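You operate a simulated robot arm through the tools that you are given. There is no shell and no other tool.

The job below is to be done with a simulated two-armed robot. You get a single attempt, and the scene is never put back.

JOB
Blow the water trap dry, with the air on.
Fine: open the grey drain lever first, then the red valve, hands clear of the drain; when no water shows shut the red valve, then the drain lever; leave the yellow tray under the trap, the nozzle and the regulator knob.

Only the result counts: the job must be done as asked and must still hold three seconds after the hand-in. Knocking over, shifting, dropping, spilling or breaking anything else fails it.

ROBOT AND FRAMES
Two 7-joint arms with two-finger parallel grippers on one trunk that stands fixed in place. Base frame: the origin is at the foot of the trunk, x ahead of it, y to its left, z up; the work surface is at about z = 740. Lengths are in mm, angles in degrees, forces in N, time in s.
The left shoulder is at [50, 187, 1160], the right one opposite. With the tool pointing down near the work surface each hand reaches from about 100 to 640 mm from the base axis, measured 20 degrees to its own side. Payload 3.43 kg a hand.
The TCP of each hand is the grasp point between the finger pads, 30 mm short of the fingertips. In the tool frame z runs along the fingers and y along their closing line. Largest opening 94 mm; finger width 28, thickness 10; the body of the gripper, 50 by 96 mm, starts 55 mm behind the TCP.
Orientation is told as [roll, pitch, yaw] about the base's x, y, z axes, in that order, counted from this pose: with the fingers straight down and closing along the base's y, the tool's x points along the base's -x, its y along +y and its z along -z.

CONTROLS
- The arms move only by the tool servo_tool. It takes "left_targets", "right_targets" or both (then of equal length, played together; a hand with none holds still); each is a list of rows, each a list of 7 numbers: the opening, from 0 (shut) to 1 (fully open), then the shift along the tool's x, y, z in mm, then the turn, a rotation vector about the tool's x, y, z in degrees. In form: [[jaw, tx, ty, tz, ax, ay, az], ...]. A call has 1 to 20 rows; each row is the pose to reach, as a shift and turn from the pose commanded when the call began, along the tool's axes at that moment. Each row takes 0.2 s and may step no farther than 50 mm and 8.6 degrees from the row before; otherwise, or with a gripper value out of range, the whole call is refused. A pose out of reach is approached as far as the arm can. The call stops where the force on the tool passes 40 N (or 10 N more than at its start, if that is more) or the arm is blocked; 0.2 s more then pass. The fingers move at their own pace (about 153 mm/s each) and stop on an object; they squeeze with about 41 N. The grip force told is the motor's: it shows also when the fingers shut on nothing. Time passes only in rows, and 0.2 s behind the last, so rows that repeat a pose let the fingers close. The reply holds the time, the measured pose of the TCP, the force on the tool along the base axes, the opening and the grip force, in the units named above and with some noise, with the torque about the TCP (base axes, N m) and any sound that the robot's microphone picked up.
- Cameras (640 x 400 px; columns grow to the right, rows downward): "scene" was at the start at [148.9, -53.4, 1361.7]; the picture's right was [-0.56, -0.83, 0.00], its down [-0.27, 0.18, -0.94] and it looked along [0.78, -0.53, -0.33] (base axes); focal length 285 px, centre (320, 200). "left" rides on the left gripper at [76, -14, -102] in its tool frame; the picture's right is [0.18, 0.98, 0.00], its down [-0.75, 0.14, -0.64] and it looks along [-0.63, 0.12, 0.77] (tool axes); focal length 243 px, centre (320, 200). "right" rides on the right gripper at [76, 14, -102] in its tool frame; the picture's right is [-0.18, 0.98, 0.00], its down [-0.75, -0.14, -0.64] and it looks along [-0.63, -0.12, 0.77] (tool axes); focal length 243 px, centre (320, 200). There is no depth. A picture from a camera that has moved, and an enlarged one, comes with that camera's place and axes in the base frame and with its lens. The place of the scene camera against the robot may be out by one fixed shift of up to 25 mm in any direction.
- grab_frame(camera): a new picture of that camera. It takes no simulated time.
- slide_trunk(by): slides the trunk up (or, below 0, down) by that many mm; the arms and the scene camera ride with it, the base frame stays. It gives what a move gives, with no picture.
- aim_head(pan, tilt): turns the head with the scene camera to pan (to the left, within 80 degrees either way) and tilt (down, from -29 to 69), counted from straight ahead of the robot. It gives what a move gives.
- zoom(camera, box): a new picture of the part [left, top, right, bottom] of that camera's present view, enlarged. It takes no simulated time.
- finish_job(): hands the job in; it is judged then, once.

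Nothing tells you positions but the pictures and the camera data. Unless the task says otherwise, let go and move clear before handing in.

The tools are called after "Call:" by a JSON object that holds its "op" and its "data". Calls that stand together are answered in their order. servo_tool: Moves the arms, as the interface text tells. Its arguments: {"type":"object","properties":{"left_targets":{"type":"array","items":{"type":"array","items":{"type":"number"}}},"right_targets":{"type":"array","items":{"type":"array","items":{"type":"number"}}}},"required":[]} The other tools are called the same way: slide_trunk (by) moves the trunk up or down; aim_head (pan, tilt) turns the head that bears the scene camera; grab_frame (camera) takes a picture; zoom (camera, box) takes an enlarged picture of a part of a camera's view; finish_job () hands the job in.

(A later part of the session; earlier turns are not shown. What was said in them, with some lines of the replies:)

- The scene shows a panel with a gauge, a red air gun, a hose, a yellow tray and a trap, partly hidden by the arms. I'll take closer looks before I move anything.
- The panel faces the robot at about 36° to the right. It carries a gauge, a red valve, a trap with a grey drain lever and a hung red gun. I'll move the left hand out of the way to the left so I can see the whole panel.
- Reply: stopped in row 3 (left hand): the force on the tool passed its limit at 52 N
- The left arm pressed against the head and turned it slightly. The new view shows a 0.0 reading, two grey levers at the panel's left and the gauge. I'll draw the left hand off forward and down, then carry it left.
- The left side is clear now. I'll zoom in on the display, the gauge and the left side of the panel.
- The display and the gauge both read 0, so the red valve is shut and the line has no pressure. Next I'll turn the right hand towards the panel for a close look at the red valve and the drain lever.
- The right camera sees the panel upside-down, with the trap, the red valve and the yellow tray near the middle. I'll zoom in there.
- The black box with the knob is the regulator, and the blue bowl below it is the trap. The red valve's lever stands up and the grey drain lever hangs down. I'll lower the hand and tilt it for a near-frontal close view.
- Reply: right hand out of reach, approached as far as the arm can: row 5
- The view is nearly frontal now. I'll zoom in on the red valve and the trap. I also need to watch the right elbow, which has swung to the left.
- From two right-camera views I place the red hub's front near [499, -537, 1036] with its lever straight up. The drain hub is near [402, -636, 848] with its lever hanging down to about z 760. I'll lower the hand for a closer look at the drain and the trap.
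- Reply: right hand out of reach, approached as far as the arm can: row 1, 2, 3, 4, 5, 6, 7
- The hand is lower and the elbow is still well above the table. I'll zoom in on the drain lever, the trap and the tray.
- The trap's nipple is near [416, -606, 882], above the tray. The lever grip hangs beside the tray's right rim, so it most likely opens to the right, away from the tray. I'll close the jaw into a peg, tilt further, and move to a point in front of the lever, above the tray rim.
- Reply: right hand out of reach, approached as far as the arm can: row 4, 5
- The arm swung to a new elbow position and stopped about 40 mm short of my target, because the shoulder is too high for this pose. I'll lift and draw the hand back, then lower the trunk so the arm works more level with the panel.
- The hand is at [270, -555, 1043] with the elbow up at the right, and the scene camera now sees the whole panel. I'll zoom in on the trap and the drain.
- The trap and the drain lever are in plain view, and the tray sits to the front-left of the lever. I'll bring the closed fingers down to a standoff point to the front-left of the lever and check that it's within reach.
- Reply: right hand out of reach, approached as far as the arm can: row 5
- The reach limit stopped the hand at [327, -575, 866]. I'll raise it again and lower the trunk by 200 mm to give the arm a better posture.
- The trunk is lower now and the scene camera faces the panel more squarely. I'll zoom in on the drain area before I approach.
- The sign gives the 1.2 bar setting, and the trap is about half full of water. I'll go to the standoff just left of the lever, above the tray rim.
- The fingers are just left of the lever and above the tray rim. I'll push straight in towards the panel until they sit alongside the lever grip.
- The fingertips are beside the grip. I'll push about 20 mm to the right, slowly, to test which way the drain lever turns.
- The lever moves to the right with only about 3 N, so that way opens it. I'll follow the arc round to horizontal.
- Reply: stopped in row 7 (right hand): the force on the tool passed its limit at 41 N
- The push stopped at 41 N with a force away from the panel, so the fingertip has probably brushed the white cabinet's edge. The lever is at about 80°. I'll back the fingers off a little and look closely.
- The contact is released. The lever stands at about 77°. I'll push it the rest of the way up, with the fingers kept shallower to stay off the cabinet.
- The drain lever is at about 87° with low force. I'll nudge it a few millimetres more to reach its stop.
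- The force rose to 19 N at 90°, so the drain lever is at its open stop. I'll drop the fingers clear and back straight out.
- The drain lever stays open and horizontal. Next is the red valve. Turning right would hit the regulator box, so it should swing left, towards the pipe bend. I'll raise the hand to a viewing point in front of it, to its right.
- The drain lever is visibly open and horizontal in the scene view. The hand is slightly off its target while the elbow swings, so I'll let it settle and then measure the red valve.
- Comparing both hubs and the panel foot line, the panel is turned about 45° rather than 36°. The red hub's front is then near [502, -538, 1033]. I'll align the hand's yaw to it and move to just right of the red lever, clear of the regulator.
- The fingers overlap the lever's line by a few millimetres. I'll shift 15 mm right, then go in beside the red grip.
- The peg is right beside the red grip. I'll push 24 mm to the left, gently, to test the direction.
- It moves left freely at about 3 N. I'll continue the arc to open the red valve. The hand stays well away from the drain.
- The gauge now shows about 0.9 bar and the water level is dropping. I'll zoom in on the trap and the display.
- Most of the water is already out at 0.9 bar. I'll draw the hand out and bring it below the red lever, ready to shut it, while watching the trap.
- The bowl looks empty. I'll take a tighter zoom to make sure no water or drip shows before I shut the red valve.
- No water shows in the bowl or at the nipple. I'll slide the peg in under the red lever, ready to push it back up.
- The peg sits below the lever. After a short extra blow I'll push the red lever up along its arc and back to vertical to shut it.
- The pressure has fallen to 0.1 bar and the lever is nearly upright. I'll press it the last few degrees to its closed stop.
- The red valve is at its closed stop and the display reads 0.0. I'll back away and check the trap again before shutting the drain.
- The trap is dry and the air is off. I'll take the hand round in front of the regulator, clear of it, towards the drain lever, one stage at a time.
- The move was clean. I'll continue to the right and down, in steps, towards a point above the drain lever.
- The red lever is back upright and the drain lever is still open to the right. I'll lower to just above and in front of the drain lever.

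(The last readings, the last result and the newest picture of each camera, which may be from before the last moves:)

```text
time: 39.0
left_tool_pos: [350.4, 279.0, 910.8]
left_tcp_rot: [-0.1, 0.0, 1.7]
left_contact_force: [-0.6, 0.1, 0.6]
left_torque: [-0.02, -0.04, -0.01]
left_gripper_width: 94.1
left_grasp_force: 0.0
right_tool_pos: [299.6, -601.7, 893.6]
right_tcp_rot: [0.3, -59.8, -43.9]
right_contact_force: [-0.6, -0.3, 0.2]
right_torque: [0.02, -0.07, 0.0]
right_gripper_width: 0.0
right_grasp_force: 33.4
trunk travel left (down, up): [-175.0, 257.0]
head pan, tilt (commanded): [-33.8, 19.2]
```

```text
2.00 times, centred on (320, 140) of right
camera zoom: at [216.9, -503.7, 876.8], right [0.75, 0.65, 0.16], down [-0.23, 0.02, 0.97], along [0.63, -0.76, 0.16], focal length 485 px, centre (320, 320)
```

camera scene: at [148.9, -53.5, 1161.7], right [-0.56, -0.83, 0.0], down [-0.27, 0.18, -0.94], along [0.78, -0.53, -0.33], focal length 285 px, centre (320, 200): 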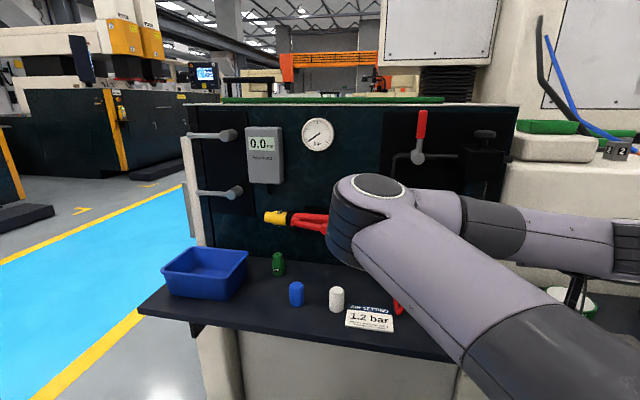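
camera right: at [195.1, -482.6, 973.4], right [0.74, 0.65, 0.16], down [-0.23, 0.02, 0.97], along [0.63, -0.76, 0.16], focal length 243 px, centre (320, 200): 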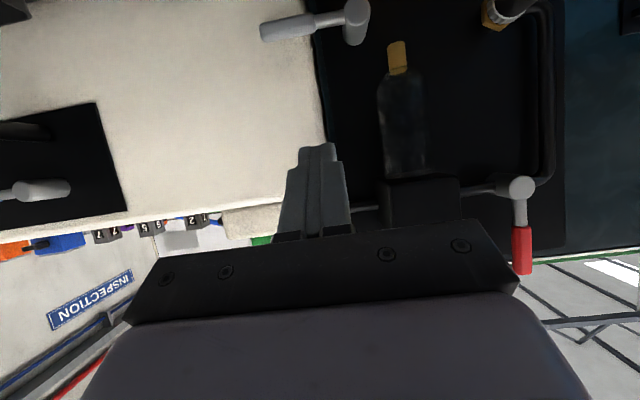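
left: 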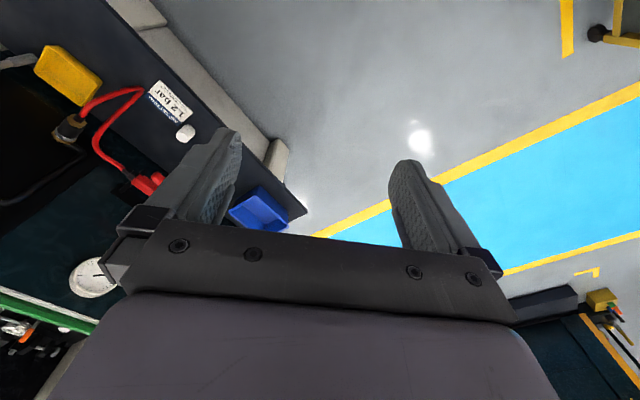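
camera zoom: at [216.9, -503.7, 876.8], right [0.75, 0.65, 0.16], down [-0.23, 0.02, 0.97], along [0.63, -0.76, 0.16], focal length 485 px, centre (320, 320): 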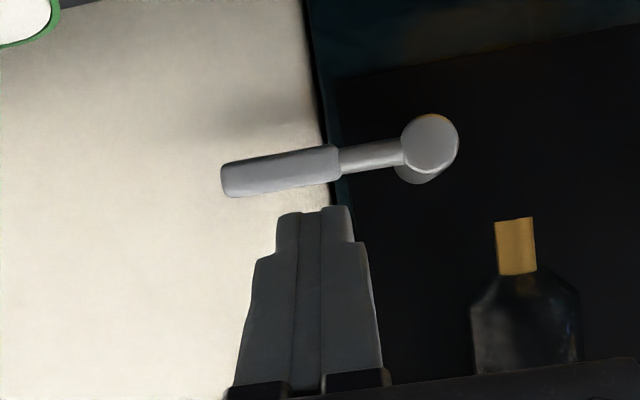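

The peg lines up above the lever's grip. I'll slide forward above it, staying short of the cabinet face.

Call:
{"op": "servo_tool", "data": {"right_targets": [[0, -9, 0, 18, 0, 0, 0], [0, -18, 0, 36, 0, 0, 0], [0, -26, 0, 53, 0, 0, 0], [0, -33.7, -1, 68.3, 0, 0, 0]]}}

Call:
{"op": "grab_frame", "data": {"camera": "scene"}}

Call:
{"op": "zoom", "data": {"camera": "right", "box": [180, 40, 460, 240]}}

```text
time: 40.0
left_tool_pos: [351.2, 279.2, 911.8]
left_tcp_rot: [-0.1, -0.1, 1.8]
left_contact_force: [-0.3, 0.0, -0.2]
left_torque: [0.0, 0.01, 0.0]
left_gripper_width: 94.0
left_grasp_force: 0.1
right_tool_pos: [354.1, -652.9, 888.9]
right_tcp_rot: [0.3, -59.7, -43.9]
right_contact_force: [-0.3, -0.3, -0.5]
right_torque: [0.02, 0.01, 0.0]
right_gripper_width: 0.0
right_grasp_force: 33.4
trunk travel left (down, up): [-175.0, 257.0]
head pan, tilt (commanded): [-33.8, 19.2]
```

```text
taken
camera scene: at [148.9, -53.4, 1161.7], right [-0.56, -0.83, 0.0], down [-0.27, 0.18, -0.94], along [0.78, -0.53, -0.33], focal length 285 px, centre (320, 200)
```

scene: 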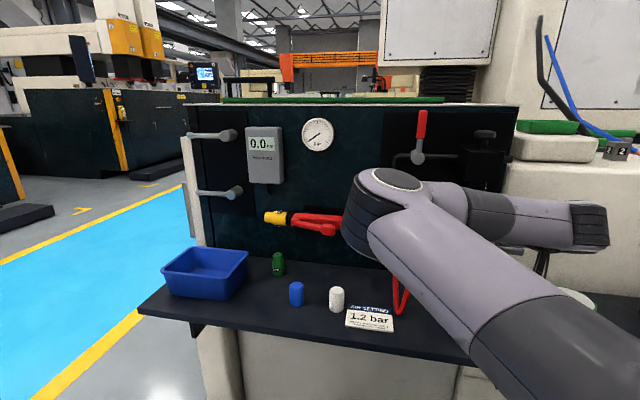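

```text
2.00 times, centred on (320, 140) of right
camera zoom: at [273.0, -554.2, 872.3], right [0.74, 0.65, 0.16], down [-0.23, 0.02, 0.97], along [0.63, -0.76, 0.16], focal length 485 px, centre (320, 320)
```

zoom: 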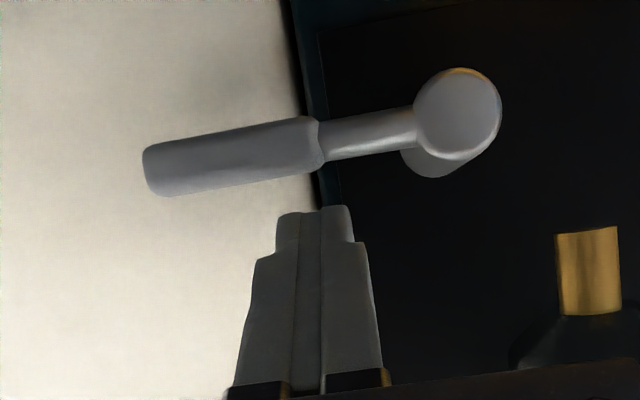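

The lever is level and the peg is right above it. I'll push down and round to the left along the arc to close the drain.

Call:
{"op": "servo_tool", "data": {"right_targets": [[0, 5, -2, 3, 0, 0, 0], [0, 10.7, -3.7, 6.2, 0, 0, 0], [0, 17.3, -7.3, 10, 0, 0, 0], [0, 24.9, -9.7, 14.4, 0, 0, 0], [0, 33, -10.4, 19, 0, 0, 0], [0, 41.6, -9.2, 24, 0, 0, 0], [0, 50.2, -5.7, 29, 0, 0, 0], [0, 58.4, -0.1, 33.7, 0, 0, 0], [0, 65.5, 7.7, 37.8, 0, 0, 0], [0, 71, 17.3, 41, 0, 0, 0]]}}

Call:
{"op": "grab_frame", "data": {"camera": "scene"}}

Call:
{"op": "grab_frame", "data": {"camera": "right"}}

```text
time: 42.2
left_tool_pos: [351.6, 279.4, 910.2]
left_tcp_rot: [0.0, -0.1, 1.9]
left_contact_force: [-0.6, 0.0, 0.4]
left_torque: [-0.02, 0.01, 0.0]
left_gripper_width: 94.1
left_grasp_force: 0.1
right_tool_pos: [365.8, -641.0, 803.9]
right_tcp_rot: [0.3, -59.8, -44.0]
right_contact_force: [-0.9, 0.2, 1.2]
right_torque: [-0.01, 0.0, -0.03]
right_gripper_width: 0.1
right_grasp_force: 33.1
trunk travel left (down, up): [-175.0, 257.0]
head pan, tilt (commanded): [-33.8, 19.2]
```

```text
taken
camera scene: at [148.8, -53.4, 1161.7], right [-0.56, -0.83, 0.0], down [-0.27, 0.18, -0.94], along [0.78, -0.53, -0.33], focal length 285 px, centre (320, 200)
```

scene: 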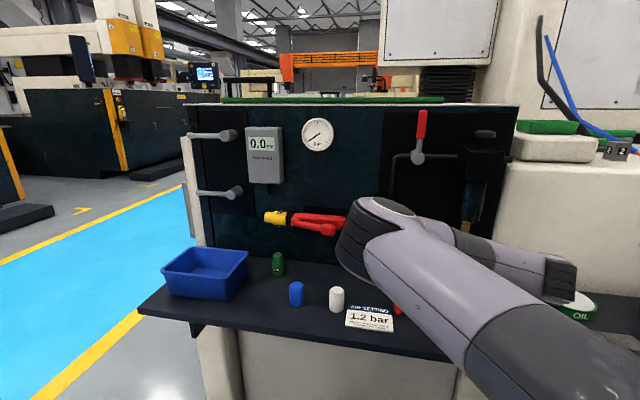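

```text
taken
camera right: at [283.2, -542.8, 788.2], right [0.74, 0.65, 0.16], down [-0.23, 0.02, 0.97], along [0.63, -0.76, 0.16], focal length 243 px, centre (320, 200)
```

right: 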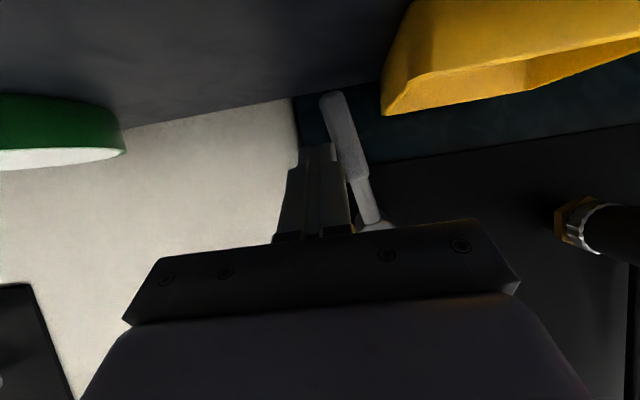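

The drain lever hangs about 10° short of closed. I'll ease it the rest of the way to its stop.

Call:
{"op": "servo_tool", "data": {"right_targets": [[0, 0.5, 3, 0.3, 0, 0, 0], [0, 1, 6, 0.6, 0, 0, 0], [0, 1.5, 9, 0.9, 0, 0, 0], [0, 1.7, 11, 1, 0, 0, 0], [0, 1.7, 13, 1, 0, 0, 0], [0, 1.7, 14.5, 1, 0, 0, 0]]}}

Call:
{"op": "grab_frame", "data": {"camera": "right"}}

```text
time: 43.6
left_tool_pos: [350.7, 279.5, 911.0]
left_tcp_rot: [0.0, 0.0, 1.8]
left_contact_force: [0.3, 1.3, 0.6]
left_torque: [0.02, 0.0, -0.01]
left_gripper_width: 93.9
left_grasp_force: 0.0
right_tool_pos: [374.3, -633.2, 802.5]
right_tcp_rot: [0.3, -59.8, -44.0]
right_contact_force: [-6.6, -8.0, -2.5]
right_torque: [-0.02, 0.08, -0.36]
right_gripper_width: 0.3
right_grasp_force: 32.9
trunk travel left (down, up): [-175.0, 257.0]
head pan, tilt (commanded): [-33.8, 19.2]
```

```text
taken
camera right: at [293.4, -533.3, 787.0], right [0.75, 0.64, 0.16], down [-0.23, 0.02, 0.97], along [0.62, -0.77, 0.16], focal length 243 px, centre (320, 200)
```

right: 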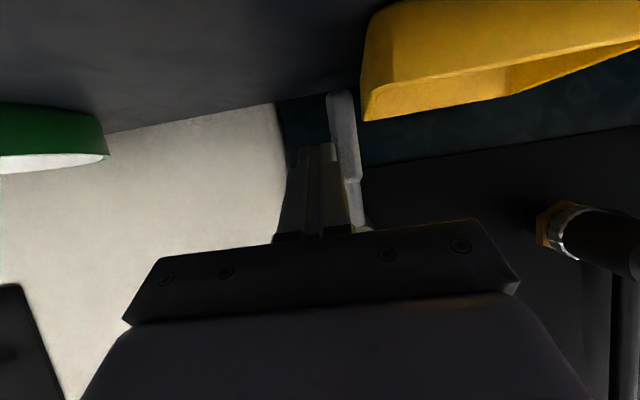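

The force rose at vertical, so the drain lever is at its closed stop. I'll move off it, then back away and up.

Call:
{"op": "servo_tool", "data": {"right_targets": [[0, 0, -8, 0, 0, 0, 0], [0, 12, -8, -20, 0, 0, 0], [0, 30, -8, -52, 0, 0, 0], [0, 48, -8, -83, 0, 0, 0], [0, 20, -8, -105, 0, 0, 0], [0, -15, -8, -125, 0, 0, 0]]}}

Call:
{"op": "grab_frame", "data": {"camera": "scene"}}

Call:
{"op": "grab_frame", "data": {"camera": "right"}}

```text
time: 45.0
left_tool_pos: [351.5, 278.7, 911.0]
left_tcp_rot: [0.0, 0.0, 1.7]
left_contact_force: [-0.6, -0.3, -0.5]
left_torque: [0.03, -0.05, 0.01]
left_gripper_width: 93.8
left_grasp_force: 0.0
right_tool_pos: [299.2, -565.7, 881.9]
right_tcp_rot: [0.3, -59.8, -43.9]
right_contact_force: [0.5, -0.5, 0.4]
right_torque: [-0.01, 0.06, -0.01]
right_gripper_width: 0.1
right_grasp_force: 32.5
trunk travel left (down, up): [-175.0, 257.0]
head pan, tilt (commanded): [-33.8, 19.2]
```

```text
taken
camera scene: at [148.9, -53.4, 1161.6], right [-0.56, -0.83, 0.0], down [-0.27, 0.18, -0.94], along [0.78, -0.53, -0.33], focal length 285 px, centre (320, 200)
```

scene: 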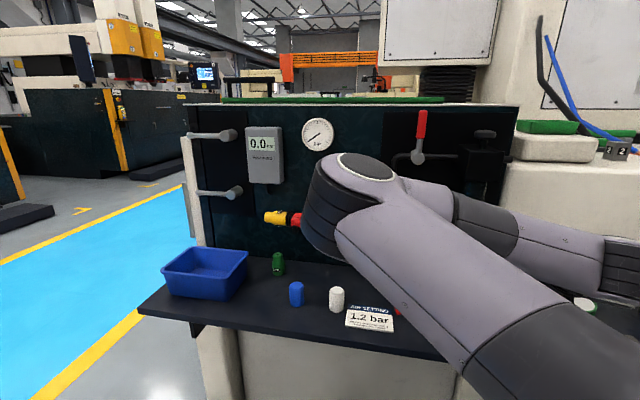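

```text
taken
camera right: at [217.2, -467.5, 865.2], right [0.74, 0.65, 0.16], down [-0.23, 0.02, 0.97], along [0.63, -0.76, 0.16], focal length 243 px, centre (320, 200)
```

right: 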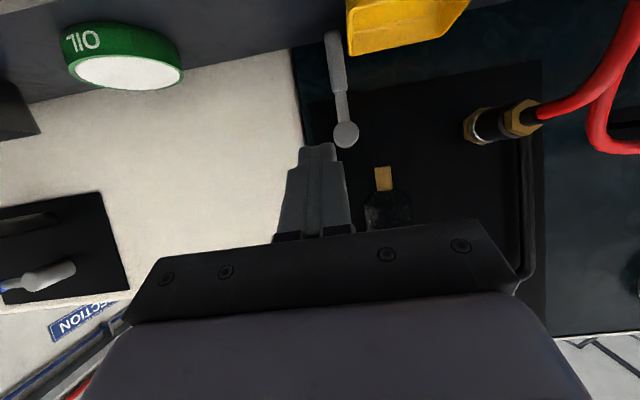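

The drain lever hangs vertical again and the bowl is empty. I'll raise the hand clear and take a last look at everything.

Call:
{"op": "servo_tool", "data": {"right_targets": [[0, -26, 0, -29, 0, 0, 0], [0, -52, 0, -59, 0, 0, 0], [0, -79, 0, -88, 0, 0, 0], [0, -105, 0, -118, 0, 0, 0]]}}

Call:
{"op": "grab_frame", "data": {"camera": "scene"}}

Call:
{"op": "grab_frame", "data": {"camera": "right"}}

```text
time: 46.0
left_tool_pos: [350.9, 280.4, 910.3]
left_tcp_rot: [-0.2, 0.0, 1.8]
left_contact_force: [0.1, -0.6, 0.0]
left_torque: [0.0, -0.01, 0.0]
left_gripper_width: 93.9
left_grasp_force: 0.0
right_tool_pos: [261.5, -533.7, 1031.0]
right_tcp_rot: [0.1, -59.8, -43.9]
right_contact_force: [0.1, -0.2, -1.4]
right_torque: [0.01, -0.01, -0.02]
right_gripper_width: 0.0
right_grasp_force: 33.1
trunk travel left (down, up): [-175.0, 257.0]
head pan, tilt (commanded): [-33.8, 19.2]
```

```text
taken
camera scene: at [148.9, -53.4, 1161.6], right [-0.56, -0.83, 0.0], down [-0.27, 0.18, -0.94], along [0.78, -0.53, -0.33], focal length 285 px, centre (320, 200)
```

scene: 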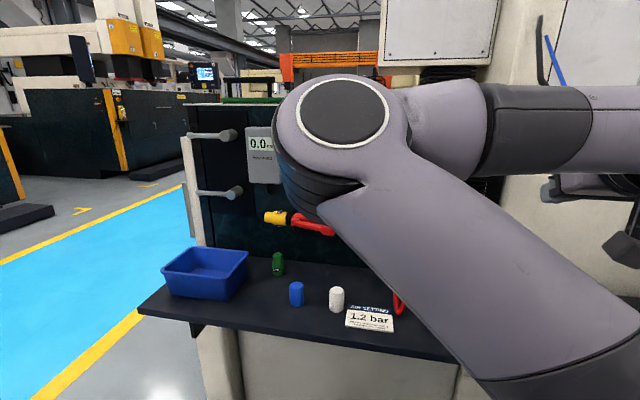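

```text
taken
camera right: at [179.9, -434.3, 1014.6], right [0.75, 0.65, 0.16], down [-0.23, 0.02, 0.97], along [0.63, -0.76, 0.16], focal length 243 px, centre (320, 200)
```

right: 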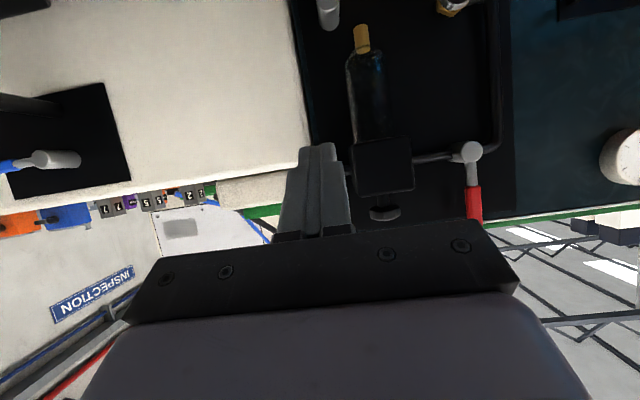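

Both levers look closed. I'll zoom to confirm the red lever, the drain lever and the bowl.

Call:
{"op": "zoom", "data": {"camera": "right", "box": [300, 0, 520, 225]}}

Call:
{"op": "zoom", "data": {"camera": "scene", "box": [240, 110, 300, 190]}}

```text
1.78 times, centred on (410, 112) of right
camera zoom: at [179.9, -434.3, 1014.6], right [0.75, 0.65, 0.16], down [-0.23, 0.02, 0.97], along [0.63, -0.76, 0.16], focal length 431 px, centre (160, 356)
```

zoom: 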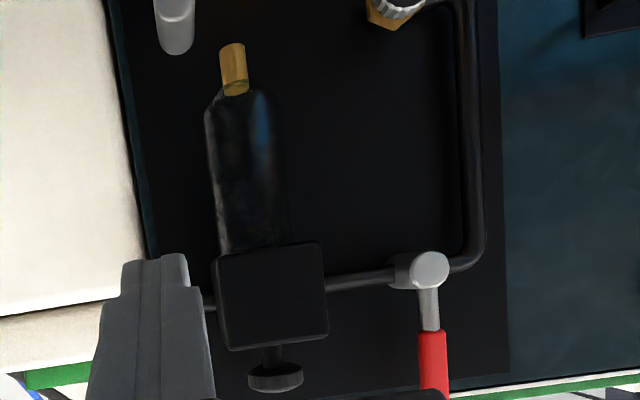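

```text
5.00 times, centred on (270, 150) of scene
camera zoom: at [148.9, -53.4, 1161.6], right [-0.56, -0.83, 0.0], down [-0.27, 0.18, -0.94], along [0.78, -0.53, -0.33], focal length 1424 px, centre (570, 450)
```

zoom: 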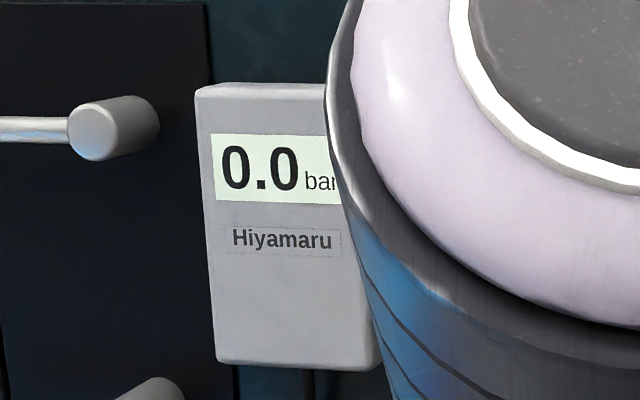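

The result as I see it:
- **Red valve:** upright and shut.
- **Drain lever:** hanging vertical and shut.
- **Trap:** the bowl is empty and the display reads 0.0 bar.
- **Left alone:** the tray, the nozzle and the regulator knob are untouched.

Both hands are clear, so I'm handing in.

Call:
{"op": "finish_job", "data": {}}

```text
The job is handed in.
```

I blew the water trap dry and handed the job in; no verdict came back.

1. **Drain opened:** the grey lever went to its open stop, before any air was on.
2. **Air on:** I opened the red valve and the display rose to 0.9 bar. That is below the sign's 1.2 bar setting, but I left the regulator knob alone as you asked.
3. **Blown dry:** the water ran out within about a second. I kept the air on another second or so after no more showed, with the hands clear of the drain.
4. **Shut down:** I shut the red valve first and the display fell to 0.0, then the drain lever. Both are at their closed stops.

I didn't touch the yellow tray or the nozzle. The arm hid part of the tray in the last pictures, but it had not moved in the views just before.

There were two unplanned contacts. The left arm bumped the robot's own head early on, and the head went back to its place. While opening the drain, the right fingertip seems to have touched the edge of the white cabinet at about 41 N, and nothing visibly moved.
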